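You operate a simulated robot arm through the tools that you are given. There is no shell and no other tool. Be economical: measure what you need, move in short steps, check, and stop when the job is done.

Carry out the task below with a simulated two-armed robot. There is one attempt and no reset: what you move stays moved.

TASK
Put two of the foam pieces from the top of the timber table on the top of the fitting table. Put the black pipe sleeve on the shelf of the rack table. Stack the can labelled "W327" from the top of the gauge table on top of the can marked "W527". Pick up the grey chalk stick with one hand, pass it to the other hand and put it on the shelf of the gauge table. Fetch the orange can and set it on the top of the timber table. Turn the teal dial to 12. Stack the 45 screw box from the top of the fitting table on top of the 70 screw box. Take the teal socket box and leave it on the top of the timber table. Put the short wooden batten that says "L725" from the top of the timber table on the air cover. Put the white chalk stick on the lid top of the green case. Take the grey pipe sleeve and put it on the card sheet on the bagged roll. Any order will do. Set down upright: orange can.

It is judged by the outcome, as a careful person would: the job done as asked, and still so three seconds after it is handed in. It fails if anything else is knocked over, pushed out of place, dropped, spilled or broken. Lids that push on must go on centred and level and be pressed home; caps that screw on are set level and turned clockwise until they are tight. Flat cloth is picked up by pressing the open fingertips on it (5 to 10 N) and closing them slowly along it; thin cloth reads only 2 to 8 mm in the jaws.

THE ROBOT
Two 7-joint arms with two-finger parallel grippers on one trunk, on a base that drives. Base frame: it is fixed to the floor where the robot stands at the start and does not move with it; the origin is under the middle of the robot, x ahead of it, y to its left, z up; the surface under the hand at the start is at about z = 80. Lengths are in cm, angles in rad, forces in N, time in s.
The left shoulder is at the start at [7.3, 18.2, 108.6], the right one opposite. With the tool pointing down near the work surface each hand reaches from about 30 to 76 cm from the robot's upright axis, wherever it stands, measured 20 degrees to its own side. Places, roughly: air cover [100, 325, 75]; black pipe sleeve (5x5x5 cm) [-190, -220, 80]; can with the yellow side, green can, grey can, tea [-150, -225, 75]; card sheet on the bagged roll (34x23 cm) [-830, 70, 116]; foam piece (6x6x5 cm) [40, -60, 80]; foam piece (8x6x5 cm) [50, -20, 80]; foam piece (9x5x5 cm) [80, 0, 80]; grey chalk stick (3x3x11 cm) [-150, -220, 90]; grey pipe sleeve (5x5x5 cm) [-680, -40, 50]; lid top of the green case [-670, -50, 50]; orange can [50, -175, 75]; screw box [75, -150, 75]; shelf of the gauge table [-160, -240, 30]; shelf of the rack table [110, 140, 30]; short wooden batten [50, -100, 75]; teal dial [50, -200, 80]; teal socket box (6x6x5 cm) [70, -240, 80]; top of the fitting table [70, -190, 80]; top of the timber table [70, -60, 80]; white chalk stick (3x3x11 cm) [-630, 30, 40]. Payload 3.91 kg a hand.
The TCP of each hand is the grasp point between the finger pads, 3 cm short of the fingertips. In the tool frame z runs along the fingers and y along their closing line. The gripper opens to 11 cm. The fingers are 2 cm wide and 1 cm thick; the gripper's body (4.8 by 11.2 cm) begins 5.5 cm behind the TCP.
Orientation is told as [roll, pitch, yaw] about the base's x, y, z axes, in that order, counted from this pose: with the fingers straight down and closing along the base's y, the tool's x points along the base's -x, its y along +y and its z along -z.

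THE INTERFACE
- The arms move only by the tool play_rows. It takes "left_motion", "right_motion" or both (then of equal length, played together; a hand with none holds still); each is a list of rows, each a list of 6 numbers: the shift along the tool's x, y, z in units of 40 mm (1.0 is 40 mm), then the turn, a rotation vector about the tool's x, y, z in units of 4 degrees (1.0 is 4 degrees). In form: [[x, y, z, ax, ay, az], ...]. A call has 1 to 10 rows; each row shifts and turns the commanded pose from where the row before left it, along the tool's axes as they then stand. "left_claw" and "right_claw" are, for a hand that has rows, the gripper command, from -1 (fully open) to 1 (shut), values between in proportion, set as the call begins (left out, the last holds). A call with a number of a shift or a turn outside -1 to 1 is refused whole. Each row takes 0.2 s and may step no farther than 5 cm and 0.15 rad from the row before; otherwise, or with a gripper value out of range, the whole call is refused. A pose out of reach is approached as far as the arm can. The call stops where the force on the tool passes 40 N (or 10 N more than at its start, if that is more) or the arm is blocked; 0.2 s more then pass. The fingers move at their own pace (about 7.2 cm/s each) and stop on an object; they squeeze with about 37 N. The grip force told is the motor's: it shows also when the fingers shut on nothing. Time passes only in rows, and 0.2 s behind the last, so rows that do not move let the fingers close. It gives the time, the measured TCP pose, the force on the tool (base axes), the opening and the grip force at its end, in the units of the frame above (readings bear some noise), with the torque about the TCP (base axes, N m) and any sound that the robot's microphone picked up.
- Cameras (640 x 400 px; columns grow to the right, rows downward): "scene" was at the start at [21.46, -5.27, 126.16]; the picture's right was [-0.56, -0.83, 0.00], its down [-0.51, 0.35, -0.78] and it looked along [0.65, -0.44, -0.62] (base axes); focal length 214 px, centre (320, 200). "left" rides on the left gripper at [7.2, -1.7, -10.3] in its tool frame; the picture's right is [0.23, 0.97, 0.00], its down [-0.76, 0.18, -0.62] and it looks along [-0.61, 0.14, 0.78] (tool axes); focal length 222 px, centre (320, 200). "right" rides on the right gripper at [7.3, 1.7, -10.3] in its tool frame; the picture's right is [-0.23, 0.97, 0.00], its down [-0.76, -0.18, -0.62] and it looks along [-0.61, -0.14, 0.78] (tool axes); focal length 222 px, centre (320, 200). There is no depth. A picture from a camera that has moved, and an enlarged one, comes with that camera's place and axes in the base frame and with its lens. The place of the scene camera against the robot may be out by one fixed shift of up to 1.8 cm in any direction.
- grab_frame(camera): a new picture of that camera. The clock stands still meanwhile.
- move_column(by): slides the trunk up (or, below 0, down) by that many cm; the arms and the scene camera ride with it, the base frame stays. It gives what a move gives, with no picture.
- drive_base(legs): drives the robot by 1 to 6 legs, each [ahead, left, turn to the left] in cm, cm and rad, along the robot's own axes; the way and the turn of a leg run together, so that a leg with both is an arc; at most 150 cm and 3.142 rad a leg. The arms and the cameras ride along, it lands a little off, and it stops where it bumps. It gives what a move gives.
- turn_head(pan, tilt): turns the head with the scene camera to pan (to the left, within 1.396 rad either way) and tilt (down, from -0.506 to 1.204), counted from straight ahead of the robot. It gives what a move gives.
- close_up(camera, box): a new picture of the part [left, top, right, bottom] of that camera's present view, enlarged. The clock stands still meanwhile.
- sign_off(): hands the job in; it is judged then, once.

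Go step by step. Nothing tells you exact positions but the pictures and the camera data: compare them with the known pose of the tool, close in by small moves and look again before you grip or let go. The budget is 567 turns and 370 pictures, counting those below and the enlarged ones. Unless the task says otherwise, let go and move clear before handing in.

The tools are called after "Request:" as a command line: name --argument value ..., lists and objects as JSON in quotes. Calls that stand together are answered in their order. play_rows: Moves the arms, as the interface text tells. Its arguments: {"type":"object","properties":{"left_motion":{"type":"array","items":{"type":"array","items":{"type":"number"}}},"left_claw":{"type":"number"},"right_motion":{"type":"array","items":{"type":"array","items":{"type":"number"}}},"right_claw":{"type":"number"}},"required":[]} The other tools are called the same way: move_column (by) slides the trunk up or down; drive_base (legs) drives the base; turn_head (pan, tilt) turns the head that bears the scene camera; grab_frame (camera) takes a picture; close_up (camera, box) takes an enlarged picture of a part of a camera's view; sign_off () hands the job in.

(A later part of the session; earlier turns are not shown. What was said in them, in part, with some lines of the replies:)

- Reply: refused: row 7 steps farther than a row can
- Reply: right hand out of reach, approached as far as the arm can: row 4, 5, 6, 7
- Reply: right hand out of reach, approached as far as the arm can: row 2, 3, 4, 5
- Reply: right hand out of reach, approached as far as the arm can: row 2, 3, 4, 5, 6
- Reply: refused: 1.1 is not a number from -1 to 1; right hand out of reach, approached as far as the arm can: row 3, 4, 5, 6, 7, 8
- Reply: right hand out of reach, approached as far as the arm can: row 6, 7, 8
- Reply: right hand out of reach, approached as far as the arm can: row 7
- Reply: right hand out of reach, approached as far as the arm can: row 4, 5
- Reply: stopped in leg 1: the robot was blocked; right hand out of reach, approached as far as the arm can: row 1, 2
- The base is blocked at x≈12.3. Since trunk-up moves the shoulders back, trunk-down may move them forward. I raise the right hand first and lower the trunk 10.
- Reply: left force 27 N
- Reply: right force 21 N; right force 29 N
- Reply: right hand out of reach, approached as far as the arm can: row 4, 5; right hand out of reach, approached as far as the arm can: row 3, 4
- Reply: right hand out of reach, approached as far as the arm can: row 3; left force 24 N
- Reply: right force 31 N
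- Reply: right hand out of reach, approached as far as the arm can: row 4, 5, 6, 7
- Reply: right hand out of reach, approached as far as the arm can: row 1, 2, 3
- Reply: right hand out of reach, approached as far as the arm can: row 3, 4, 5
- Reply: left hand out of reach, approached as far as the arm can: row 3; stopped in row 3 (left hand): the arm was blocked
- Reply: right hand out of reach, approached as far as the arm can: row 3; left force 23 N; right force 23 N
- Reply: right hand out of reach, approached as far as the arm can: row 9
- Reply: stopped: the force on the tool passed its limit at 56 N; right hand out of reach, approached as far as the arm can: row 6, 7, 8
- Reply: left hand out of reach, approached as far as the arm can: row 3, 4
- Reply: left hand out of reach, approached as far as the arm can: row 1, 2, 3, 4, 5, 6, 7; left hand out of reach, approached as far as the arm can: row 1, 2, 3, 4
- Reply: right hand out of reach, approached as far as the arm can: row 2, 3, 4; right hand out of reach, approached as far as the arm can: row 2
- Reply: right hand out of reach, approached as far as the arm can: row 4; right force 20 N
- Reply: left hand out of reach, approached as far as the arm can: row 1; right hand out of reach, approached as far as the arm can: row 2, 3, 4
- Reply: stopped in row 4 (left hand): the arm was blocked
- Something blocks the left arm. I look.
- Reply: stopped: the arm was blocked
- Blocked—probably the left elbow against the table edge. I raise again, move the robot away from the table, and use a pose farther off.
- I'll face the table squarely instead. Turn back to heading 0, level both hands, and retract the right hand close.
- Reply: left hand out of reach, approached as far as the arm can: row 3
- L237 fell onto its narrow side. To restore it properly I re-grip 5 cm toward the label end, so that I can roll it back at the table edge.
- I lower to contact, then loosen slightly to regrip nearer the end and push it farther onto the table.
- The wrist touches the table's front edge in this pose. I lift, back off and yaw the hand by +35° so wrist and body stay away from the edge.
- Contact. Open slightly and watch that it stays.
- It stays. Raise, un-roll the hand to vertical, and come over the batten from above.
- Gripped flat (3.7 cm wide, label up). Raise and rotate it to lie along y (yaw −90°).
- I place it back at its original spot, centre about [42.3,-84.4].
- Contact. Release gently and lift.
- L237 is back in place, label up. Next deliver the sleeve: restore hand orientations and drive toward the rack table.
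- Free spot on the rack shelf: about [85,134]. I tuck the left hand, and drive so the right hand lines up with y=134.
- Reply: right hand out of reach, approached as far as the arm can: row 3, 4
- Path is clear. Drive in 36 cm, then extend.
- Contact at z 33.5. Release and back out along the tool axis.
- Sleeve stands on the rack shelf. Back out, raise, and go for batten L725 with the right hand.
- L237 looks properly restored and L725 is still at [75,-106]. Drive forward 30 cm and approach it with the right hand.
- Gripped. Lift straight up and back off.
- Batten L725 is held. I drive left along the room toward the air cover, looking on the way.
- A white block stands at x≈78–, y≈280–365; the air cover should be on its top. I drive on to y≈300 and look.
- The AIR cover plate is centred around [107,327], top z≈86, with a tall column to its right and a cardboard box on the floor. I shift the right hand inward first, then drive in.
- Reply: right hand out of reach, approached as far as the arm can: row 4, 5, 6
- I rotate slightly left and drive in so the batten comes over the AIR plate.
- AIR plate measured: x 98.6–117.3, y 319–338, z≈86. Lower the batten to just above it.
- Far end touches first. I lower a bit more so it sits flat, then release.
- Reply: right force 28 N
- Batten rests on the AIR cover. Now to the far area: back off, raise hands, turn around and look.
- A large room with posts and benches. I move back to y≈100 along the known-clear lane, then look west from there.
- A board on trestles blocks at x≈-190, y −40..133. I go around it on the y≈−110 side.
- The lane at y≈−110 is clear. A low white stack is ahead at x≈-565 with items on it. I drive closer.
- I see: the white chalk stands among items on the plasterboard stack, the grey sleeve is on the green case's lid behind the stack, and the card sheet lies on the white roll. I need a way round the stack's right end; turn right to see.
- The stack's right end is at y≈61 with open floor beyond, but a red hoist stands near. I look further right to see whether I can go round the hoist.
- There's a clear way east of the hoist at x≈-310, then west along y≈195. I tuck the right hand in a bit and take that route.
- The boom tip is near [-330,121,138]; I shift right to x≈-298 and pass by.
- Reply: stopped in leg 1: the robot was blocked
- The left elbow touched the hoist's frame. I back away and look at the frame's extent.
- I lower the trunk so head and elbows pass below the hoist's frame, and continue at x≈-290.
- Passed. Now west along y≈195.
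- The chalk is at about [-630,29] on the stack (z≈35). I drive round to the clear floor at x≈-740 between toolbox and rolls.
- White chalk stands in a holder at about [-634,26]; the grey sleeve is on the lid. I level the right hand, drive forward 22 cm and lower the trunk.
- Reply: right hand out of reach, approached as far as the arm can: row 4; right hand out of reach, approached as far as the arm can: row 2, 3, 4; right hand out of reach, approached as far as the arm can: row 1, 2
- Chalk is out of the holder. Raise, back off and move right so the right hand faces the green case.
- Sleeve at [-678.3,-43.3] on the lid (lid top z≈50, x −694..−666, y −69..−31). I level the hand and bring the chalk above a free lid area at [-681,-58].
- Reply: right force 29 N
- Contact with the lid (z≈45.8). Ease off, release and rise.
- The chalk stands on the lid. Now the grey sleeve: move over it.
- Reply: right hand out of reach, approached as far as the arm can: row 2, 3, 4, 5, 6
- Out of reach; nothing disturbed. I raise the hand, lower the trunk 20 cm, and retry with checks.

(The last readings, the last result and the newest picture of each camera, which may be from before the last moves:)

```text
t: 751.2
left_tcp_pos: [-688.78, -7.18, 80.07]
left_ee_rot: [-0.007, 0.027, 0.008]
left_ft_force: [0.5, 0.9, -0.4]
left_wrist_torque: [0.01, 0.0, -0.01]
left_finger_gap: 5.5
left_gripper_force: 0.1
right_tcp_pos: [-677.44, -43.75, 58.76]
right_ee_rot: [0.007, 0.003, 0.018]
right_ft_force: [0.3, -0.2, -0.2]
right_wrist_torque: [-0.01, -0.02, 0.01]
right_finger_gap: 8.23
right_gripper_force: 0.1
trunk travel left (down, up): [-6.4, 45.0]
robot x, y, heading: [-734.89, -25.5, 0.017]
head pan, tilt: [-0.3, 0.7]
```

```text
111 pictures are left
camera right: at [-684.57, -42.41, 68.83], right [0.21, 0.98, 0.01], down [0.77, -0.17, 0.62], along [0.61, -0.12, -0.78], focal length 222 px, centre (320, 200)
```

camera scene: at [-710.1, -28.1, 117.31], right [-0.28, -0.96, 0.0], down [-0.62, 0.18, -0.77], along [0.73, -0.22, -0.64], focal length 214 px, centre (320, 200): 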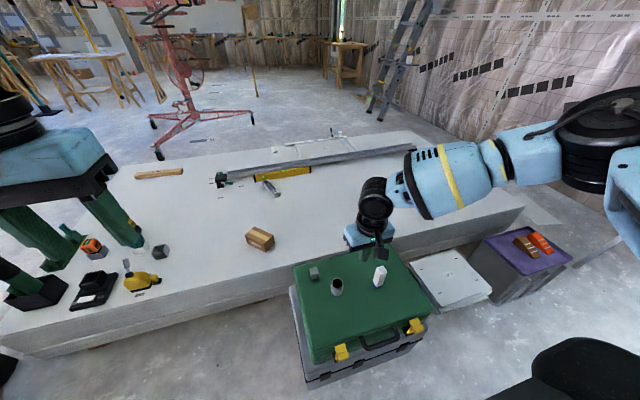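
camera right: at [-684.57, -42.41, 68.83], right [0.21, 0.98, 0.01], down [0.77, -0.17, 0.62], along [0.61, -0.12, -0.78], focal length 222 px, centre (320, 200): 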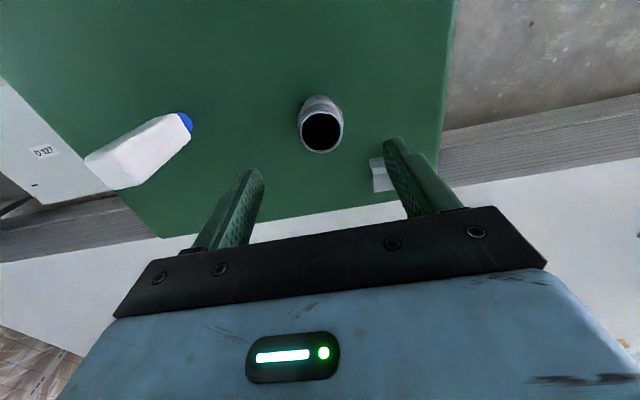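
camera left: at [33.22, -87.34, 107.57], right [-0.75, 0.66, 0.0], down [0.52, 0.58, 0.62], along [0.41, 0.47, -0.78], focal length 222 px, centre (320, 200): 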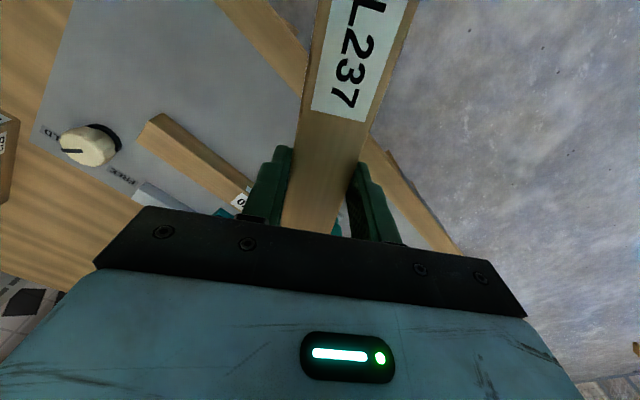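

Request:
play_rows --right_motion '[[0, 0, 0.8, 0, 0, 0], [0, 0, 0.8, 0, 0, 0], [0, 0, 0.62, 0, 0, 0]]'

Request:
grab_frame --camera "right"

```text
t: 752.0
left_tcp_pos: [-688.66, -7.12, 80.05]
left_ee_rot: [-0.007, 0.026, 0.008]
left_ft_force: [0.2, 1.3, -0.2]
left_wrist_torque: [-0.04, 0.01, -0.01]
left_finger_gap: 5.48
left_gripper_force: 0.0
right_tcp_pos: [-677.4, -43.51, 49.94]
right_ee_rot: [0.01, 0.002, 0.018]
right_ft_force: [-1.3, 0.1, 0.3]
right_wrist_torque: [0.03, 0.02, -0.01]
right_finger_gap: 8.24
right_gripper_force: 0.1
trunk travel left (down, up): [-6.4, 45.0]
robot x, y, heading: [-734.67, -25.24, 0.013]
head pan, tilt: [-0.3, 0.7]
```

```text
110 pictures are left
camera right: at [-684.58, -42.2, 60.1], right [0.21, 0.98, 0.01], down [0.77, -0.17, 0.62], along [0.61, -0.12, -0.78], focal length 222 px, centre (320, 200)
```

right: 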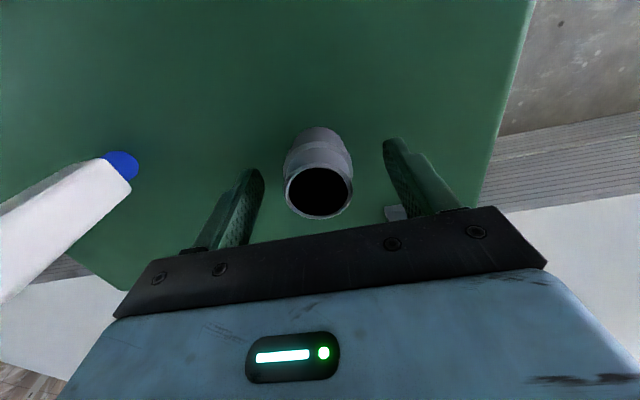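

Sleeve is centred between the fingers; close and lift.

Request:
play_rows --right_motion '[[0, 0, 0, 0, 0, 0], [0, 0, 0, 0, 0, 0], [0, 0, 0, 0, 0, 0], [0, 0, 0, 0, 0, 0]]' --right_claw 1

Request:
play_rows --right_motion '[[0, 0, -0.5, 0, 0, 0], [0, 0, -0.9, 0, 0, 0], [0, 0, -0.9, 0, 0, 0], [0, 0, -0.9, 0, 0, 0], [0, 0, -0.9, 0, 0, 0]]'

Request:
grab_frame --camera "right"

```text
t: 753.0
left_tcp_pos: [-688.74, -7.13, 80.31]
left_ee_rot: [-0.006, 0.026, 0.006]
left_ft_force: [0.3, 0.5, 0.8]
left_wrist_torque: [-0.02, 0.01, 0.0]
left_finger_gap: 5.51
left_gripper_force: 0.0
right_tcp_pos: [-677.44, -43.59, 50.04]
right_ee_rot: [0.008, 0.0, 0.017]
right_ft_force: [0.2, 0.8, 0.2]
right_wrist_torque: [-0.04, 0.01, -0.01]
right_finger_gap: 4.16
right_gripper_force: 36.7
trunk travel left (down, up): [-6.4, 45.0]
robot x, y, heading: [-734.83, -25.33, 0.019]
head pan, tilt: [-0.3, 0.7]
```

```text
t: 754.2
left_tcp_pos: [-688.78, -7.07, 80.11]
left_ee_rot: [-0.008, 0.025, 0.006]
left_ft_force: [-0.4, 0.0, 0.1]
left_wrist_torque: [-0.01, 0.02, 0.0]
left_finger_gap: 5.52
left_gripper_force: 0.1
right_tcp_pos: [-677.3, -43.84, 66.47]
right_ee_rot: [0.006, 0.002, 0.018]
right_ft_force: [0.3, -0.4, 0.3]
right_wrist_torque: [0.01, -0.01, -0.01]
right_finger_gap: 4.17
right_gripper_force: 37.1
trunk travel left (down, up): [-6.4, 45.0]
robot x, y, heading: [-734.98, -25.21, 0.014]
head pan, tilt: [-0.3, 0.7]
```

```text
109 pictures are left
camera right: at [-684.39, -42.46, 76.64], right [0.21, 0.98, 0.01], down [0.77, -0.17, 0.62], along [0.61, -0.12, -0.78], focal length 222 px, centre (320, 200)
```

right: 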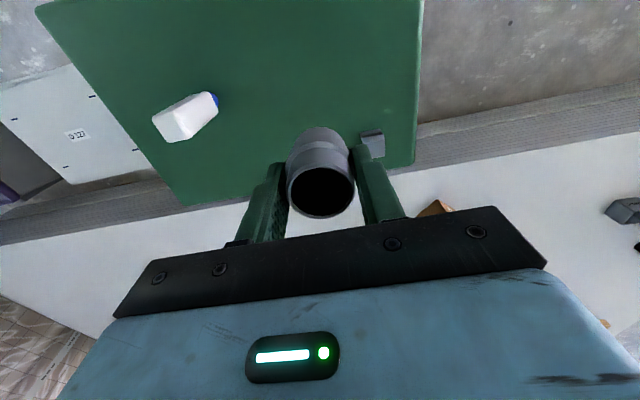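

Sleeve held. Retract, raise the trunk to its top, and turn to face the rolls.

Request:
play_rows --right_motion '[[0.5, 0, -0.7, 0, 0, 0], [0.7, 0, -0.7, 0, 0, 0], [0.7, 0, -0.5, 0, 0, 0], [0.5, 0, 0, 0, 0, 0]]'

Request:
move_column --by 44

Request:
drive_base --legs '[[5, 85, 0], [0, 0, 1.571], [0, 0, 1.555]]'

Request:
turn_head --pan 0 --tilt 0.5

Request:
grab_frame --camera "scene"

```text
t: 755.2
left_tcp_pos: [-688.7, -7.25, 80.22]
left_ee_rot: [-0.006, 0.027, 0.006]
left_ft_force: [0.5, 0.4, 0.0]
left_wrist_torque: [0.03, 0.0, 0.0]
left_finger_gap: 5.48
left_gripper_force: 0.1
right_tcp_pos: [-686.94, -44.04, 73.91]
right_ee_rot: [0.007, 0.001, 0.019]
right_ft_force: [0.3, -0.2, -0.4]
right_wrist_torque: [0.0, 0.01, -0.02]
right_finger_gap: 4.15
right_gripper_force: 37.2
trunk travel left (down, up): [-6.4, 45.0]
robot x, y, heading: [-734.77, -25.49, 0.014]
head pan, tilt: [-0.3, 0.7]
```

```text
refused: 44 is not a number from -40 to 40
```

```text
t: 770.6
left_tcp_pos: [-777.98, 42.15, 80.12]
left_ee_rot: [-0.008, 0.025, 3.137]
left_ft_force: [0.3, -0.3, 0.5]
left_wrist_torque: [-0.01, -0.01, -0.01]
left_finger_gap: 5.52
left_gripper_force: 0.1
right_tcp_pos: [-779.33, 78.99, 73.95]
right_ee_rot: [0.008, 0.001, -3.136]
right_ft_force: [0.8, 0.7, -0.8]
right_wrist_torque: [0.01, -0.02, -0.02]
right_finger_gap: 4.06
right_gripper_force: 36.9
trunk travel left (down, up): [-6.4, 45.0]
robot x, y, heading: [-731.71, 60.11, -3.137]
head pan, tilt: [-0.3, 0.7]
```

```text
t: 771.4
left_tcp_pos: [-777.83, 42.06, 80.2]
left_ee_rot: [-0.007, 0.027, 3.136]
left_ft_force: [0.2, -0.4, 0.2]
left_wrist_torque: [-0.02, -0.02, -0.02]
left_finger_gap: 5.51
left_gripper_force: 0.1
right_tcp_pos: [-779.4, 79.03, 73.95]
right_ee_rot: [0.008, 0.003, -3.135]
right_ft_force: [0.4, -0.6, -0.1]
right_wrist_torque: [-0.02, 0.03, -0.02]
right_finger_gap: 4.07
right_gripper_force: 37.1
trunk travel left (down, up): [-6.4, 45.0]
robot x, y, heading: [-731.63, 59.62, -3.138]
head pan, tilt: [0.0, 0.499]
```

```text
108 pictures are left
camera scene: at [-762.7, 59.46, 96.27], right [0.0, 1.0, 0.0], down [0.48, 0.0, -0.88], along [-0.88, 0.0, -0.48], focal length 214 px, centre (320, 200)
```

scene: 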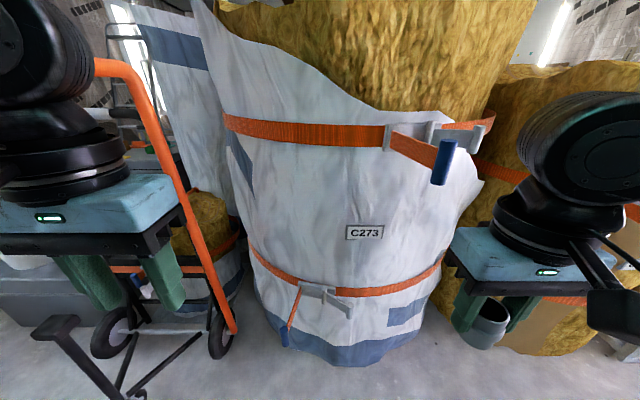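

The trunk raise was refused (limit 40) but the turn went clear. I raise the trunk 40 now.

Request:
move_column --by 40

Request:
turn_head --pan 0 --tilt 0.45

Request:
grab_frame --camera "scene"

```text
t: 775.3
left_tcp_pos: [-777.93, 42.04, 120.04]
left_ee_rot: [-0.007, 0.025, 3.138]
left_ft_force: [0.3, 0.1, -0.8]
left_wrist_torque: [0.0, -0.01, -0.01]
left_finger_gap: 5.51
left_gripper_force: 0.0
right_tcp_pos: [-779.36, 79.05, 114.04]
right_ee_rot: [0.007, 0.001, -3.135]
right_ft_force: [-0.1, -0.1, 0.0]
right_wrist_torque: [-0.02, -0.02, 0.01]
right_finger_gap: 4.02
right_gripper_force: 37.5
trunk travel left (down, up): [-46.4, 5.0]
robot x, y, heading: [-731.47, 59.79, -3.14]
head pan, tilt: [0.0, 0.499]
```

```text
t: 775.9
left_tcp_pos: [-777.96, 42.13, 120.11]
left_ee_rot: [-0.007, 0.027, 3.136]
left_ft_force: [0.1, 0.5, -0.6]
left_wrist_torque: [0.01, -0.04, 0.01]
left_finger_gap: 5.49
left_gripper_force: 0.1
right_tcp_pos: [-779.3, 79.02, 113.9]
right_ee_rot: [0.006, 0.002, -3.134]
right_ft_force: [1.0, -0.1, -0.2]
right_wrist_torque: [-0.02, 0.04, 0.0]
right_finger_gap: 4.02
right_gripper_force: 37.5
trunk travel left (down, up): [-46.4, 5.0]
robot x, y, heading: [-731.32, 59.9, -3.137]
head pan, tilt: [0.0, 0.45]
```

```text
107 pictures are left
camera scene: at [-746.77, 59.5, 141.4], right [0.0, 1.0, 0.0], down [0.44, 0.0, -0.9], along [-0.9, 0.0, -0.44], focal length 214 px, centre (320, 200)
```

scene: 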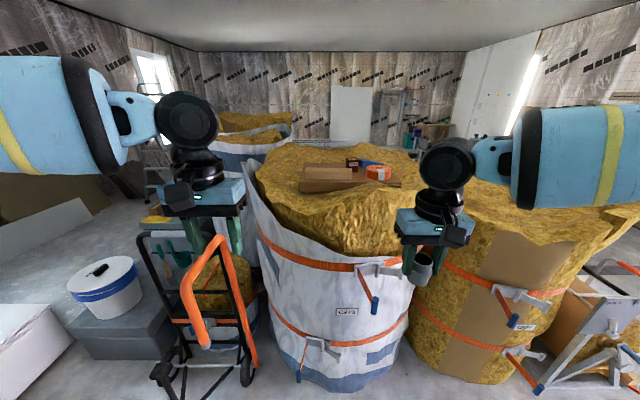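

Request:
close_up --camera "scene" --box '[250, 130, 450, 260]'

```text
3.08 times, centred on (350, 195) of scene
camera zoom: at [-746.77, 59.5, 141.4], right [0.0, 1.0, 0.0], down [0.44, 0.0, -0.9], along [-0.9, 0.0, -0.44], focal length 660 px, centre (228, 215)
```

zoom: 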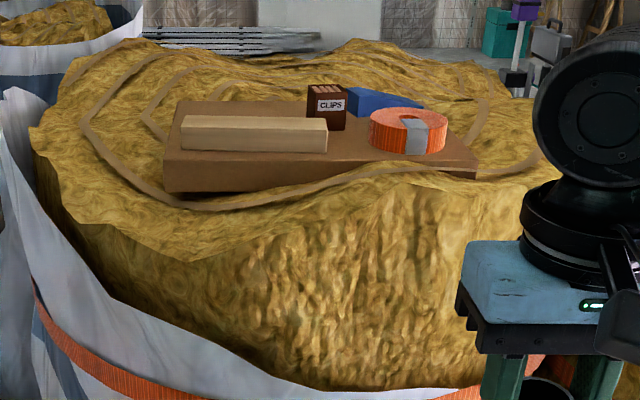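

The card slab (top z≈114.8) carries a bar, a clips box and a strap roll; a free area lies behind the bar at about [-829.5,61]. I'll approach with the robot rotated a bit left, keeping clear of the hand truck.

Request:
play_rows --left_motion '[[0.8, 0, -0.3, 0, 0, 0], [0.8, 0, -0.3, 0, 0, 0], [0.6, 0, -0.3, 0, 0, 0]]' --right_motion '[[0, 0, -0.8, 0, 0, 0], [0, 0, -0.8, 0, 0, 0], [0, 0, -0.8, 0, 0, 0]]'

Request:
drive_base --legs '[[0, 0, 0.4], [20, -26, 0]]'

Request:
turn_head --pan -0.1 --tilt 0.6

Request:
grab_frame --camera "scene"

Request:
grab_frame --camera "right"

```text
t: 776.7
left_tcp_pos: [-769.22, 42.11, 123.99]
left_ee_rot: [-0.007, 0.022, 3.138]
left_ft_force: [-0.2, -0.8, -0.2]
left_wrist_torque: [-0.02, 0.0, 0.0]
left_finger_gap: 5.48
left_gripper_force: 0.0
right_tcp_pos: [-779.14, 79.1, 123.73]
right_ee_rot: [0.006, 0.0, -3.136]
right_ft_force: [-0.5, 0.2, 0.1]
right_wrist_torque: [-0.02, -0.01, -0.02]
right_finger_gap: 4.01
right_gripper_force: 36.4
trunk travel left (down, up): [-46.4, 5.0]
robot x, y, heading: [-731.74, 59.88, -3.14]
head pan, tilt: [0.0, 0.45]
```

```text
t: 780.8
left_tcp_pos: [-787.72, 45.01, 124.12]
left_ee_rot: [-0.005, 0.024, -2.747]
left_ft_force: [-1.0, -0.6, -0.6]
left_wrist_torque: [0.03, -0.03, 0.0]
left_finger_gap: 5.48
left_gripper_force: 0.1
right_tcp_pos: [-811.22, 75.19, 123.62]
right_ee_rot: [0.008, 0.002, -2.737]
right_ft_force: [1.3, -0.7, 0.4]
right_wrist_torque: [0.02, 0.01, 0.01]
right_finger_gap: 3.95
right_gripper_force: 36.7
trunk travel left (down, up): [-46.4, 5.0]
robot x, y, heading: [-759.81, 76.31, -2.739]
head pan, tilt: [0.0, 0.45]
```

```text
t: 781.5
left_tcp_pos: [-787.82, 44.91, 124.08]
left_ee_rot: [-0.006, 0.027, -2.748]
left_ft_force: [-0.5, -0.1, -0.2]
left_wrist_torque: [0.01, -0.03, -0.02]
left_finger_gap: 5.5
left_gripper_force: 0.0
right_tcp_pos: [-811.35, 75.21, 123.6]
right_ee_rot: [0.006, 0.001, -2.737]
right_ft_force: [0.3, 1.0, -0.5]
right_wrist_torque: [0.03, 0.01, 0.02]
right_finger_gap: 3.93
right_gripper_force: 36.6
trunk travel left (down, up): [-46.4, 5.0]
robot x, y, heading: [-759.75, 76.06, -2.741]
head pan, tilt: [-0.099, 0.6]
```

```text
105 pictures are left
camera scene: at [-773.79, 70.21, 140.05], right [-0.3, 0.95, 0.0], down [0.54, 0.17, -0.83], along [-0.79, -0.25, -0.56], focal length 214 px, centre (320, 200)
```

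scene: 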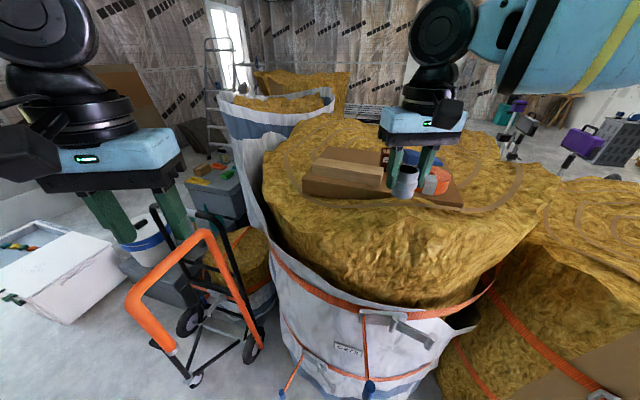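

```text
104 pictures are left
camera right: at [-803.97, 76.47, 133.76], right [0.17, -0.98, 0.01], down [-0.77, -0.13, 0.62], along [-0.61, -0.11, -0.78], focal length 222 px, centre (320, 200)
```

right: 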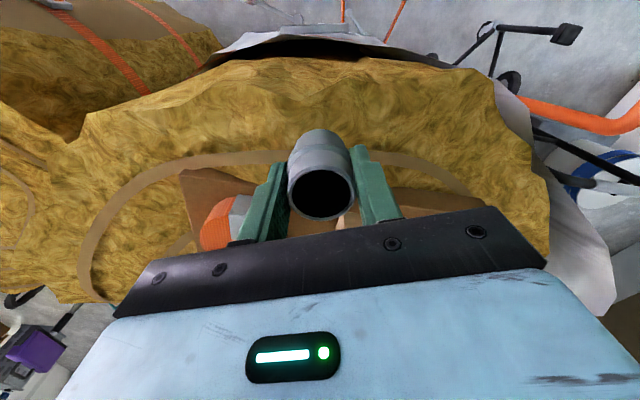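

Request:
move_column --by 4.9

Request:
drive_base --legs '[[11.5, -1, 0]]'

Request:
turn_head --pan -0.1 --tilt 0.7

Request:
grab_frame --camera "scene"

Request:
grab_frame --camera "right"

```text
t: 782.4
left_tcp_pos: [-787.8, 44.98, 128.93]
left_ee_rot: [-0.007, 0.029, -2.747]
left_ft_force: [-0.1, -0.7, 0.0]
left_wrist_torque: [0.0, 0.01, 0.01]
left_finger_gap: 5.49
left_gripper_force: 0.1
right_tcp_pos: [-811.08, 75.42, 129.35]
right_ee_rot: [0.008, -0.021, -2.742]
right_ft_force: [-1.0, -0.2, -0.5]
right_wrist_torque: [-0.01, -0.03, -0.02]
right_finger_gap: 3.95
right_gripper_force: 37.0
trunk travel left (down, up): [-51.3, 0.1]
robot x, y, heading: [-759.84, 76.3, -2.748]
head pan, tilt: [-0.099, 0.6]
```

```text
t: 783.6
left_tcp_pos: [-798.34, 41.55, 129.08]
left_ee_rot: [-0.008, 0.022, -2.747]
left_ft_force: [0.3, -0.3, -0.5]
left_wrist_torque: [-0.01, -0.06, 0.01]
left_finger_gap: 5.51
left_gripper_force: 0.0
right_tcp_pos: [-821.63, 72.12, 129.62]
right_ee_rot: [0.009, -0.024, -2.739]
right_ft_force: [-0.2, -0.2, -1.0]
right_wrist_torque: [0.01, 0.01, 0.0]
right_finger_gap: 3.92
right_gripper_force: 37.5
trunk travel left (down, up): [-51.3, 0.1]
robot x, y, heading: [-771.12, 72.63, -2.744]
head pan, tilt: [-0.099, 0.6]
```

```text
t: 784.3
left_tcp_pos: [-798.65, 41.4, 128.99]
left_ee_rot: [-0.006, 0.026, -2.75]
left_ft_force: [-0.4, -0.3, -0.2]
left_wrist_torque: [-0.01, 0.02, -0.01]
left_finger_gap: 5.51
left_gripper_force: 0.1
right_tcp_pos: [-821.81, 72.05, 129.5]
right_ee_rot: [0.008, -0.022, -2.739]
right_ft_force: [-0.4, 0.1, -0.1]
right_wrist_torque: [-0.01, 0.0, 0.01]
right_finger_gap: 3.95
right_gripper_force: 37.1
trunk travel left (down, up): [-51.3, 0.1]
robot x, y, heading: [-771.05, 72.55, -2.745]
head pan, tilt: [-0.099, 0.7]
```

```text
103 pictures are left
camera scene: at [-778.64, 69.22, 144.61], right [-0.3, 0.96, 0.0], down [0.62, 0.19, -0.76], along [-0.73, -0.23, -0.64], focal length 214 px, centre (320, 200)
```

scene: 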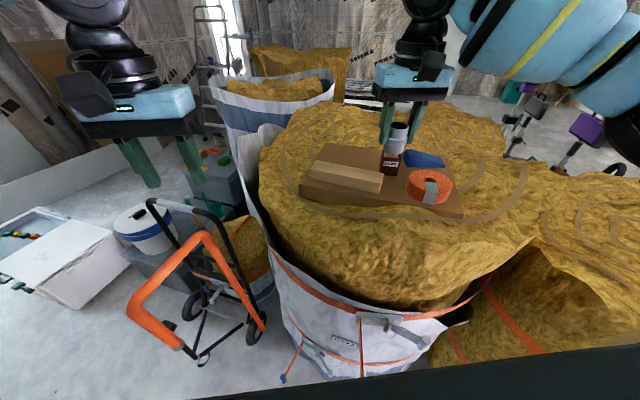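

```text
102 pictures are left
camera right: at [-814.19, 73.38, 139.48], right [0.17, -0.99, 0.01], down [-0.76, -0.12, 0.64], along [-0.63, -0.12, -0.77], focal length 222 px, centre (320, 200)
```

right: 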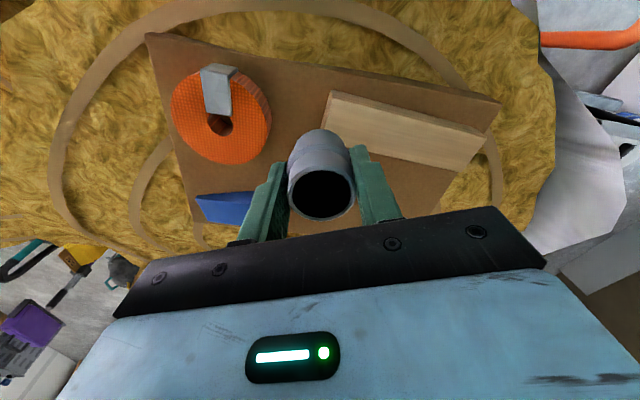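

Card measured by the hand camera: x −818..−841, y 53..88; the free zone behind the bar is centred at about [-832,61]. I move the sleeve there at height.

Request:
drive_base --legs '[[2, 0, 0]]'

Request:
play_rows --right_motion '[[-0.73, 0.39, 0, 0, 0.3, 0], [-0.73, 0.39, 0, 0, 0, 0], [-0.73, 0.39, 0, 0, 0, 0], [-0.73, 0.39, 0, 0, 0, 0]]'

Request:
grab_frame --camera "right"

Request:
grab_frame --camera "scene"

```text
t: 785.0
left_tcp_pos: [-799.85, 40.91, 129.22]
left_ee_rot: [-0.005, 0.02, -2.749]
left_ft_force: [-0.3, -0.5, 0.0]
left_wrist_torque: [-0.05, 0.04, -0.03]
left_finger_gap: 5.48
left_gripper_force: 0.0
right_tcp_pos: [-823.01, 71.43, 129.87]
right_ee_rot: [0.01, -0.029, -2.738]
right_ft_force: [-0.2, 1.4, 0.3]
right_wrist_torque: [0.03, 0.05, 0.0]
right_finger_gap: 3.94
right_gripper_force: 36.4
trunk travel left (down, up): [-51.3, 0.1]
robot x, y, heading: [-772.67, 71.95, -2.742]
head pan, tilt: [-0.099, 0.7]
```

```text
t: 786.0
left_tcp_pos: [-800.4, 40.8, 129.06]
left_ee_rot: [-0.006, 0.025, -2.751]
left_ft_force: [0.0, -0.4, -0.2]
left_wrist_torque: [-0.01, 0.02, -0.04]
left_finger_gap: 5.51
left_gripper_force: 0.1
right_tcp_pos: [-823.88, 71.56, 129.07]
right_ee_rot: [0.011, -0.002, -2.74]
right_ft_force: [0.1, -0.1, 0.1]
right_wrist_torque: [0.01, -0.01, 0.01]
right_finger_gap: 3.94
right_gripper_force: 36.7
right hand out of reach, approached as far as the arm can: row 1, 2, 3, 4
trunk travel left (down, up): [-51.3, 0.1]
robot x, y, heading: [-772.79, 71.59, -2.741]
head pan, tilt: [-0.099, 0.7]
```

```text
101 pictures are left
camera right: at [-816.39, 72.81, 139.13], right [0.17, -0.99, 0.01], down [-0.77, -0.13, 0.62], along [-0.61, -0.11, -0.78], focal length 222 px, centre (320, 200)
```

right: 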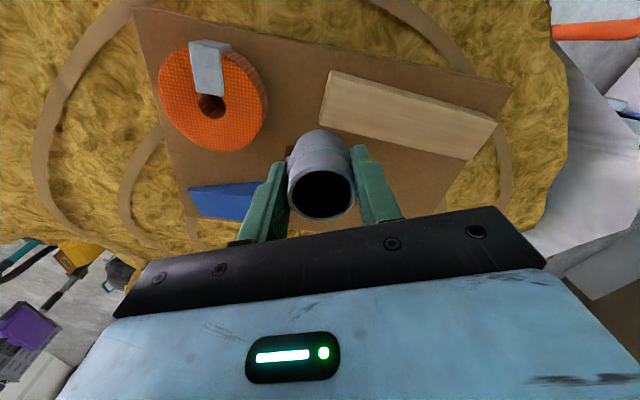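

```text
100 pictures are left
camera scene: at [-780.33, 68.5, 144.62], right [-0.3, 0.96, 0.0], down [0.61, 0.19, -0.77], along [-0.73, -0.23, -0.64], focal length 214 px, centre (320, 200)
```

scene: 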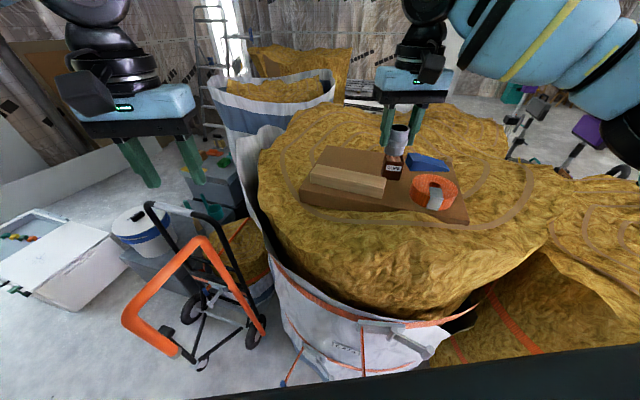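

I'm at the reach limit here. I retract a little, lower the trunk 8 cm (which brings the shoulders forward), and rotate the robot slightly more so the target lies in the hand's best direction.

Request:
play_rows --right_motion '[[0.9, -0.3, 0, 0, 0, 0], [0.9, -0.3, 0, 0, 0, 0], [0.6, 0, 0, 0, 0, 0]]'

Request:
move_column --by -9

Request:
play_rows --right_motion '[[0, 0, -0.8, 0, 0, 0], [0, 0, -0.8, 0, 0, 0]]'

Request:
drive_base --legs '[[0, 0, 0.15]]'

Request:
grab_frame --camera "scene"

```text
t: 786.9
left_tcp_pos: [-800.24, 40.82, 129.01]
left_ee_rot: [-0.007, 0.026, -2.75]
left_ft_force: [0.6, -0.5, -0.6]
left_wrist_torque: [-0.01, 0.01, 0.01]
left_finger_gap: 5.51
left_gripper_force: 0.0
right_tcp_pos: [-815.81, 77.62, 129.03]
right_ee_rot: [0.012, -0.003, -2.741]
right_ft_force: [-0.8, -0.2, -0.2]
right_wrist_torque: [0.01, 0.01, 0.0]
right_finger_gap: 3.93
right_gripper_force: 36.6
trunk travel left (down, up): [-51.3, 0.1]
robot x, y, heading: [-772.58, 72.1, -2.741]
head pan, tilt: [-0.099, 0.7]
```

```text
t: 788.1
left_tcp_pos: [-800.29, 40.81, 120.09]
left_ee_rot: [-0.009, 0.022, -2.749]
left_ft_force: [0.2, 0.3, -0.1]
left_wrist_torque: [-0.02, 0.05, 0.01]
left_finger_gap: 5.51
left_gripper_force: 0.1
right_tcp_pos: [-815.77, 77.6, 120.34]
right_ee_rot: [0.01, -0.005, -2.739]
right_ft_force: [-0.2, -0.1, -0.5]
right_wrist_torque: [0.01, -0.01, 0.01]
right_finger_gap: 3.92
right_gripper_force: 37.0
trunk travel left (down, up): [-42.3, 9.1]
robot x, y, heading: [-772.57, 71.7, -2.743]
head pan, tilt: [-0.099, 0.7]
```

```text
t: 788.7
left_tcp_pos: [-800.3, 40.49, 120.08]
left_ee_rot: [-0.01, 0.025, -2.75]
left_ft_force: [0.2, 0.7, -1.0]
left_wrist_torque: [-0.03, -0.02, 0.01]
left_finger_gap: 5.52
left_gripper_force: 0.0
right_tcp_pos: [-815.59, 77.79, 126.52]
right_ee_rot: [0.008, -0.004, -2.741]
right_ft_force: [0.8, -0.2, -0.8]
right_wrist_torque: [0.0, 0.0, 0.0]
right_finger_gap: 3.9
right_gripper_force: 37.2
trunk travel left (down, up): [-42.3, 9.1]
robot x, y, heading: [-772.26, 71.8, -2.739]
head pan, tilt: [-0.099, 0.7]
```

```text
t: 789.7
left_tcp_pos: [-795.49, 37.16, 120.14]
left_ee_rot: [-0.007, 0.024, -2.605]
left_ft_force: [0.3, -0.5, -0.2]
left_wrist_torque: [0.01, 0.01, 0.0]
left_finger_gap: 5.49
left_gripper_force: 0.1
right_tcp_pos: [-816.14, 71.57, 126.62]
right_ee_rot: [0.01, -0.002, -2.595]
right_ft_force: [0.4, -0.1, 0.8]
right_wrist_torque: [-0.02, 0.0, -0.04]
right_finger_gap: 3.93
right_gripper_force: 37.5
trunk travel left (down, up): [-42.3, 9.1]
robot x, y, heading: [-772.07, 71.74, -2.6]
head pan, tilt: [-0.099, 0.7]
```

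```text
99 pictures are left
camera scene: at [-787.77, 62.4, 134.11], right [-0.43, 0.9, 0.0], down [0.58, 0.28, -0.76], along [-0.69, -0.33, -0.64], focal length 214 px, centre (320, 200)
```

scene: 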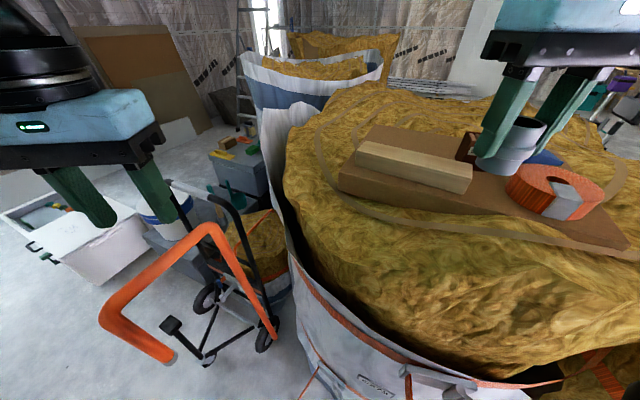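

Request:
play_rows --right_motion '[[-0.9, 0.05, 0, 0, 0, 0], [-0.9, 0.05, 0, 0, 0, 0], [-0.9, 0.05, 0, 0, 0, 0]]'

Request:
grab_frame --camera "right"

```text
t: 790.5
left_tcp_pos: [-795.84, 36.95, 119.92]
left_ee_rot: [-0.006, 0.027, -2.604]
left_ft_force: [-0.3, -0.3, 0.2]
left_wrist_torque: [-0.03, 0.01, 0.01]
left_finger_gap: 5.51
left_gripper_force: 0.1
right_tcp_pos: [-825.28, 65.62, 126.36]
right_ee_rot: [0.008, -0.001, -2.596]
right_ft_force: [0.1, 0.7, -0.8]
right_wrist_torque: [0.04, -0.05, -0.01]
right_finger_gap: 3.93
right_gripper_force: 36.8
trunk travel left (down, up): [-42.3, 9.1]
robot x, y, heading: [-772.29, 71.87, -2.599]
head pan, tilt: [-0.099, 0.7]
```

```text
98 pictures are left
camera right: at [-818.13, 67.84, 136.46], right [0.31, -0.95, 0.01], down [-0.75, -0.24, 0.62], along [-0.59, -0.2, -0.78], focal length 222 px, centre (320, 200)
```

right: 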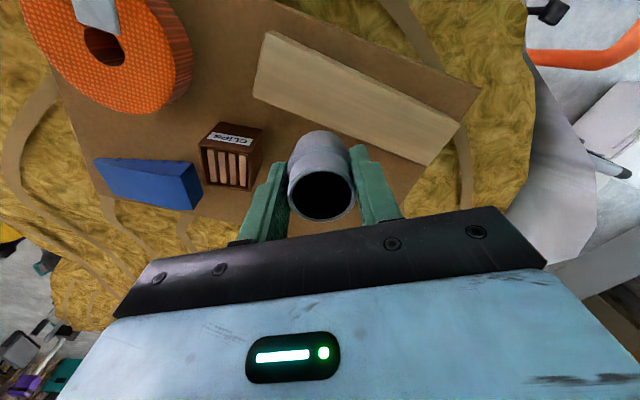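

Request:
play_rows --right_motion '[[-0.85, 0.03, 0, 0, 0, 0], [-0.8, 0.03, 0, 0, 0, 0]]'

Request:
grab_frame --camera "right"

```text
t: 791.1
left_tcp_pos: [-795.48, 37.1, 120.06]
left_ee_rot: [-0.007, 0.026, -2.605]
left_ft_force: [0.9, 0.0, 0.8]
left_wrist_torque: [-0.03, -0.02, -0.01]
left_finger_gap: 5.52
left_gripper_force: 0.0
right_tcp_pos: [-829.19, 64.36, 125.73]
right_ee_rot: [0.011, -0.003, -2.597]
right_ft_force: [0.2, -0.6, 0.2]
right_wrist_torque: [0.0, 0.03, -0.01]
right_finger_gap: 3.94
right_gripper_force: 36.8
right hand out of reach, approached as far as the arm can: row 1, 2
trunk travel left (down, up): [-42.3, 9.1]
robot x, y, heading: [-772.56, 71.83, -2.592]
head pan, tilt: [-0.099, 0.7]
```

```text
97 pictures are left
camera right: at [-822.08, 66.67, 135.83], right [0.31, -0.95, 0.01], down [-0.75, -0.24, 0.62], along [-0.59, -0.2, -0.78], focal length 222 px, centre (320, 200)
```

right: 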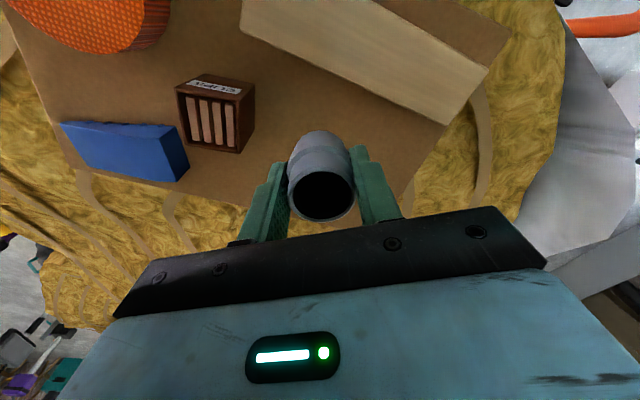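

The sleeve is now over free card between clips box and bar. Lower carefully.

Request:
play_rows --right_motion '[[0, 0, 0.4, 0, 0, 0], [0, 0, 0.4, 0, 0, 0], [0, 0, 0.3, 0, 0, 0]]'

Request:
grab_frame --camera "right"

Request:
close_up --camera "scene" --box '[320, 60, 640, 270]'

```text
t: 791.9
left_tcp_pos: [-795.57, 37.15, 120.11]
left_ee_rot: [-0.007, 0.024, -2.604]
left_ft_force: [-0.7, 0.2, -0.1]
left_wrist_torque: [-0.02, -0.02, 0.0]
left_finger_gap: 5.49
left_gripper_force: 0.0
right_tcp_pos: [-829.05, 64.15, 121.43]
right_ee_rot: [0.011, -0.002, -2.596]
right_ft_force: [-0.6, -0.3, -1.2]
right_wrist_torque: [-0.01, -0.01, 0.02]
right_finger_gap: 3.92
right_gripper_force: 37.1
trunk travel left (down, up): [-42.3, 9.1]
robot x, y, heading: [-772.55, 72.04, -2.598]
head pan, tilt: [-0.099, 0.7]
```

```text
96 pictures are left
camera right: at [-821.91, 66.5, 131.58], right [0.31, -0.95, 0.01], down [-0.74, -0.24, 0.62], along [-0.59, -0.2, -0.78], focal length 222 px, centre (320, 200)
```

right: 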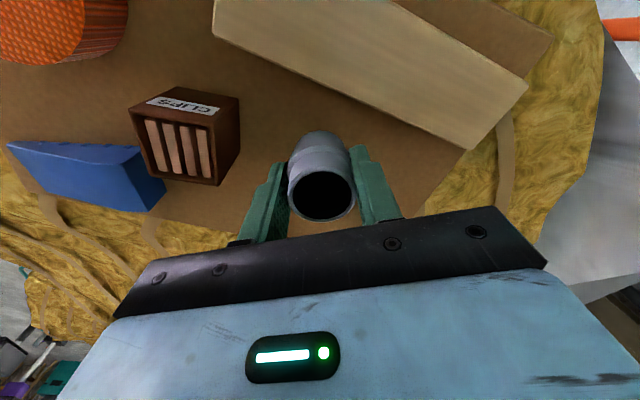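

```text
1.90 times, centred on (480, 165) of scene
camera zoom: at [-787.8, 62.4, 134.1], right [-0.43, 0.9, 0.0], down [0.58, 0.28, -0.76], along [-0.69, -0.33, -0.64], focal length 408 px, centre (15, 267)
```

zoom: 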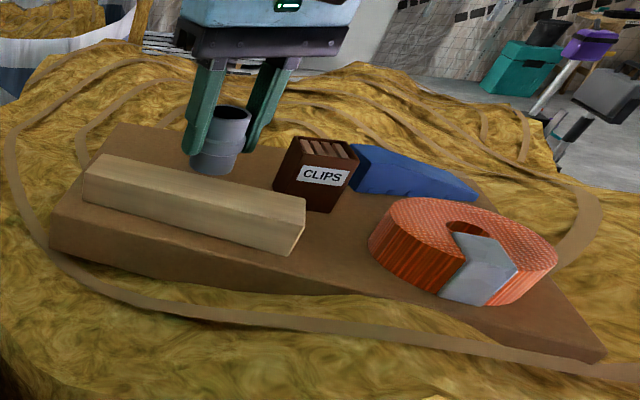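

Request:
play_rows --right_motion '[[0, 0, 0.2, 0, 0, 0], [0, 0, 0.1, 0, 0, 0]]'

```text
t: 792.5
left_tcp_pos: [-795.59, 37.09, 120.05]
left_ee_rot: [-0.008, 0.024, -2.605]
left_ft_force: [-0.1, 0.6, -0.1]
left_wrist_torque: [0.0, 0.02, -0.02]
left_finger_gap: 5.5
left_gripper_force: 0.0
right_tcp_pos: [-829.0, 64.3, 120.29]
right_ee_rot: [0.009, -0.001, -2.596]
right_ft_force: [0.6, 0.7, 0.0]
right_wrist_torque: [0.0, 0.01, 0.01]
right_finger_gap: 3.93
right_gripper_force: 37.3
trunk travel left (down, up): [-42.3, 9.1]
robot x, y, heading: [-772.41, 71.61, -2.596]
head pan, tilt: [-0.099, 0.7]
```

Request:
play_rows --right_motion '[[0, 0, 0.1, 0, 0, 0], [0, 0, 0.1, 0, 0, 0]]'

```text
t: 793.1
left_tcp_pos: [-795.56, 36.93, 120.0]
left_ee_rot: [-0.008, 0.024, -2.604]
left_ft_force: [-0.6, 0.2, -0.3]
left_wrist_torque: [-0.01, 0.01, -0.01]
left_finger_gap: 5.49
left_gripper_force: 0.0
right_tcp_pos: [-829.02, 64.17, 119.63]
right_ee_rot: [0.011, -0.006, -2.595]
right_ft_force: [-1.0, 0.3, 5.1]
right_wrist_torque: [-0.01, -0.04, 0.0]
right_finger_gap: 3.94
right_gripper_force: 36.9
trunk travel left (down, up): [-42.3, 9.1]
robot x, y, heading: [-772.56, 72.01, -2.601]
head pan, tilt: [-0.099, 0.7]
```

Contact. Release and rise.

Request:
play_rows --right_motion '[[0, 0, 0, 0, 0, 0], [0, 0, 0, 0, 0, 0], [0, 0, 0, 0, 0, 0], [0, 0, -0.4, 0, 0, 0], [0, 0, -0.8, 0, 0, 0], [0, 0, -0.8, 0, 0, 0]]' --right_claw 0

Request:
close_up --camera "scene" --box '[320, 60, 640, 270]'

Request:
grab_frame --camera "right"

```text
t: 794.5
left_tcp_pos: [-795.73, 37.19, 119.92]
left_ee_rot: [-0.007, 0.024, -2.604]
left_ft_force: [-0.3, 0.2, -0.6]
left_wrist_torque: [-0.01, 0.0, -0.01]
left_finger_gap: 5.5
left_gripper_force: 0.0
right_tcp_pos: [-828.97, 64.94, 127.16]
right_ee_rot: [0.012, -0.004, -2.596]
right_ft_force: [-0.1, 0.9, 0.0]
right_wrist_torque: [0.0, -0.02, 0.02]
right_finger_gap: 5.5
right_gripper_force: 0.0
right hand out of reach, approached as far as the arm can: row 6
trunk travel left (down, up): [-42.3, 9.1]
robot x, y, heading: [-772.56, 71.78, -2.603]
head pan, tilt: [-0.099, 0.7]
```

```text
1.90 times, centred on (480, 165) of scene
camera zoom: at [-787.84, 62.41, 134.1], right [-0.43, 0.9, 0.0], down [0.58, 0.28, -0.76], along [-0.69, -0.33, -0.64], focal length 408 px, centre (15, 267)
```

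zoom: 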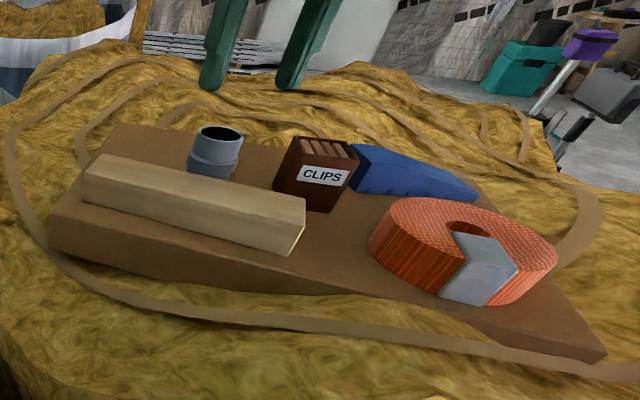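

```text
93 pictures are left
camera right: at [-821.72, 67.22, 137.27], right [0.31, -0.95, 0.01], down [-0.74, -0.24, 0.62], along [-0.59, -0.2, -0.78], focal length 222 px, centre (320, 200)
```

right: 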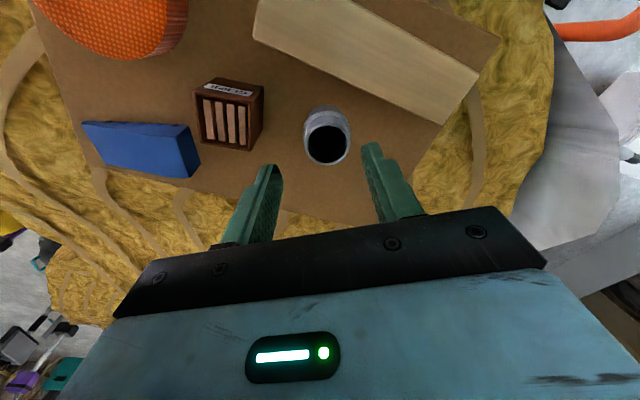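

The sleeve stands on the card. Retract, back off and verify the chalk on the case.

Request:
play_rows --right_motion '[[0.5, 0, -0.4, 0, 0, 0], [0.9, 0, 0, 0, 0, 0], [0.9, 0, 0, 0, 0, 0], [0.9, 0, 0, 0, 0, 0]]'

Request:
drive_base --legs '[[-38, 0, 0]]'

Request:
turn_head --pan 1.2 --tilt 0.6

Request:
grab_frame --camera "scene"

```text
t: 795.5
left_tcp_pos: [-795.45, 37.08, 120.02]
left_ee_rot: [-0.007, 0.023, -2.605]
left_ft_force: [0.2, -0.2, 0.0]
left_wrist_torque: [-0.04, -0.02, 0.0]
left_finger_gap: 5.48
left_gripper_force: 0.0
right_tcp_pos: [-817.83, 71.59, 128.88]
right_ee_rot: [0.01, -0.003, -2.595]
right_ft_force: [0.2, 0.3, -0.2]
right_wrist_torque: [-0.01, 0.01, 0.01]
right_finger_gap: 5.51
right_gripper_force: 0.1
trunk travel left (down, up): [-42.3, 9.1]
robot x, y, heading: [-772.64, 71.51, -2.597]
head pan, tilt: [-0.099, 0.7]
```

```text
t: 797.9
left_tcp_pos: [-763.46, 56.62, 120.04]
left_ee_rot: [-0.008, 0.023, -2.607]
left_ft_force: [0.0, 0.9, -1.2]
left_wrist_torque: [-0.06, -0.03, 0.0]
left_finger_gap: 5.51
left_gripper_force: 0.1
right_tcp_pos: [-785.69, 91.17, 128.72]
right_ee_rot: [0.01, -0.001, -2.599]
right_ft_force: [-0.2, -0.9, -0.3]
right_wrist_torque: [0.0, 0.03, -0.02]
right_finger_gap: 5.51
right_gripper_force: 0.1
trunk travel left (down, up): [-42.3, 9.1]
robot x, y, heading: [-740.45, 91.3, -2.6]
head pan, tilt: [-0.099, 0.7]
```

```text
t: 799.4
left_tcp_pos: [-763.38, 56.66, 119.93]
left_ee_rot: [-0.008, 0.024, -2.606]
left_ft_force: [-0.1, -0.1, 0.1]
left_wrist_torque: [0.02, 0.03, 0.02]
left_finger_gap: 5.49
left_gripper_force: 0.1
right_tcp_pos: [-785.69, 91.12, 128.7]
right_ee_rot: [0.011, -0.002, -2.599]
right_ft_force: [0.2, 0.3, 0.5]
right_wrist_torque: [-0.03, 0.01, 0.01]
right_finger_gap: 5.49
right_gripper_force: 0.1
trunk travel left (down, up): [-42.3, 9.1]
robot x, y, heading: [-740.26, 91.42, -2.591]
head pan, tilt: [1.201, 0.6]
```

```text
92 pictures are left
camera scene: at [-746.32, 76.91, 134.97], right [-0.99, -0.17, 0.0], down [-0.1, 0.56, -0.83], along [0.14, -0.81, -0.56], focal length 214 px, centre (320, 200)
```

scene: 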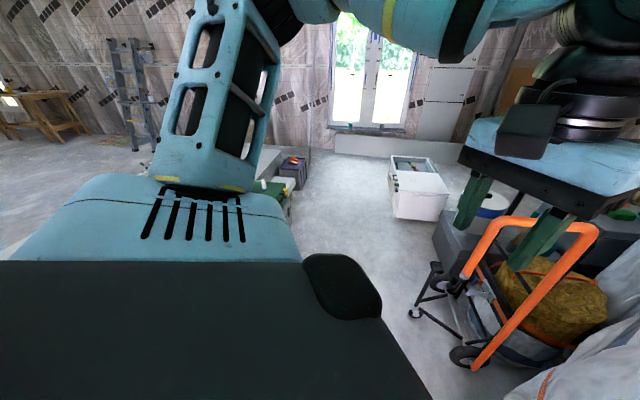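

Request:
drive_base --legs '[[0, 0, 0.9]]'

Request:
turn_head --pan 0.3 --tilt 0.5

Request:
grab_frame --camera "scene"

```text
t: 802.1
left_tcp_pos: [-727.87, 51.62, 120.03]
left_ee_rot: [-0.007, 0.025, -1.718]
left_ft_force: [-0.2, -0.9, -0.2]
left_wrist_torque: [-0.03, 0.0, 0.04]
left_finger_gap: 5.5
left_gripper_force: 0.1
right_tcp_pos: [-768.72, 55.94, 128.65]
right_ee_rot: [0.009, -0.001, -1.708]
right_ft_force: [-0.6, 0.3, 0.6]
right_wrist_torque: [0.01, 0.02, 0.0]
right_finger_gap: 5.5
right_gripper_force: 0.1
trunk travel left (down, up): [-42.3, 9.1]
robot x, y, heading: [-740.33, 91.4, -1.711]
head pan, tilt: [1.201, 0.6]
```

```text
t: 803.3
left_tcp_pos: [-727.97, 51.51, 120.09]
left_ee_rot: [-0.006, 0.024, -1.717]
left_ft_force: [0.6, -0.2, 1.4]
left_wrist_torque: [0.0, 0.01, -0.01]
left_finger_gap: 5.49
left_gripper_force: 0.1
right_tcp_pos: [-768.74, 55.9, 128.79]
right_ee_rot: [0.009, -0.002, -1.71]
right_ft_force: [1.0, -0.2, -0.2]
right_wrist_torque: [0.0, -0.02, 0.03]
right_finger_gap: 5.51
right_gripper_force: 0.0
trunk travel left (down, up): [-42.3, 9.1]
robot x, y, heading: [-740.31, 91.47, -1.709]
head pan, tilt: [0.3, 0.499]
```

```text
91 pictures are left
camera scene: at [-739.02, 71.79, 135.88], right [-0.99, -0.16, 0.0], down [-0.08, 0.47, -0.88], along [0.14, -0.87, -0.48], focal length 214 px, centre (320, 200)
```

scene: 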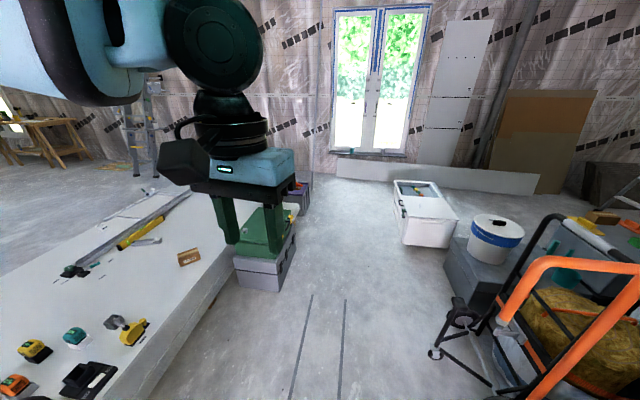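

Request:
play_rows --left_motion '[[0, -0.8, -0.3, 0, 0, 0], [0, -0.8, -0.3, 0, 0, 0], [0, -0.8, 0, 0, 0, 0]]'

Request:
close_up --camera "scene" --box '[0, 160, 320, 400]'

```text
t: 804.1
left_tcp_pos: [-733.15, 52.24, 122.22]
left_ee_rot: [-0.008, 0.023, -1.716]
left_ft_force: [0.5, 0.6, -0.3]
left_wrist_torque: [-0.02, -0.02, -0.03]
left_finger_gap: 5.49
left_gripper_force: 0.1
left hand out of reach, approached as far as the arm can: row 2, 3
right_tcp_pos: [-768.74, 55.97, 128.83]
right_ee_rot: [0.009, -0.005, -1.708]
right_ft_force: [0.4, 0.2, -0.3]
right_wrist_torque: [-0.03, 0.02, 0.0]
right_finger_gap: 5.5
right_gripper_force: 0.1
trunk travel left (down, up): [-42.3, 9.1]
robot x, y, heading: [-740.13, 91.43, -1.712]
head pan, tilt: [0.3, 0.499]
```

```text
1.67 times, centred on (160, 280) of scene
camera zoom: at [-739.0, 71.93, 135.91], right [-0.99, -0.16, 0.0], down [-0.08, 0.47, -0.88], along [0.14, -0.87, -0.48], focal length 358 px, centre (587, 67)
```

zoom: 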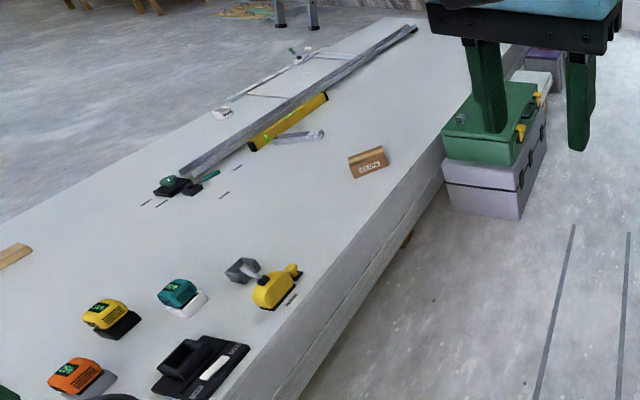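

Request:
drive_base --legs '[[35, 0, 0.1]]'

Request:
turn_head --pan 0.65 --tilt 0.75

Request:
grab_frame --camera "scene"

```text
t: 806.4
left_tcp_pos: [-733.03, 17.8, 122.09]
left_ee_rot: [-0.008, 0.023, -1.626]
left_ft_force: [-0.4, 0.0, 1.1]
left_wrist_torque: [-0.01, 0.0, -0.02]
left_finger_gap: 5.53
left_gripper_force: 0.1
right_tcp_pos: [-768.65, 18.43, 128.79]
right_ee_rot: [0.01, 0.0, -1.618]
right_ft_force: [0.0, 0.3, 0.0]
right_wrist_torque: [0.02, 0.01, -0.03]
right_finger_gap: 5.51
right_gripper_force: 0.1
trunk travel left (down, up): [-42.3, 9.1]
robot x, y, heading: [-743.4, 56.22, -1.615]
head pan, tilt: [0.3, 0.499]
```

```text
t: 807.2
left_tcp_pos: [-732.95, 17.95, 122.03]
left_ee_rot: [-0.008, 0.023, -1.627]
left_ft_force: [0.4, 0.1, -0.9]
left_wrist_torque: [-0.01, -0.02, -0.01]
left_finger_gap: 5.49
left_gripper_force: 0.0
right_tcp_pos: [-768.77, 18.38, 128.69]
right_ee_rot: [0.011, -0.003, -1.618]
right_ft_force: [0.2, -0.1, 1.3]
right_wrist_torque: [-0.01, 0.01, 0.02]
right_finger_gap: 5.47
right_gripper_force: 0.1
trunk travel left (down, up): [-42.3, 9.1]
robot x, y, heading: [-743.53, 56.16, -1.622]
head pan, tilt: [0.649, 0.75]
```

```text
89 pictures are left
camera scene: at [-738.21, 38.68, 133.69], right [-0.83, -0.56, 0.0], down [-0.38, 0.56, -0.73], along [0.41, -0.6, -0.68], focal length 214 px, centre (320, 200)
```

scene: 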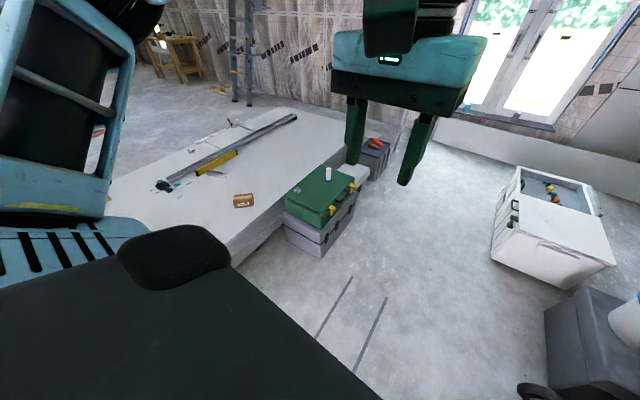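

All eleven jobs are placed, the chalk is still upright on the lid, and both hands are empty and clear. I hand in.

Request:
sign_off

```text
The job is handed in.
```

All eleven jobs are done and handed in. There were two mishaps on the way:

- **Dropped batten:** My left elbow knocked batten L237 off the timber table onto the floor. I put it back label up, within about 1–2 cm of where it had been.
- **Bumped hoist:** My left elbow also touched the red hoist once, and I backed away. I could not confirm whether it shifted.
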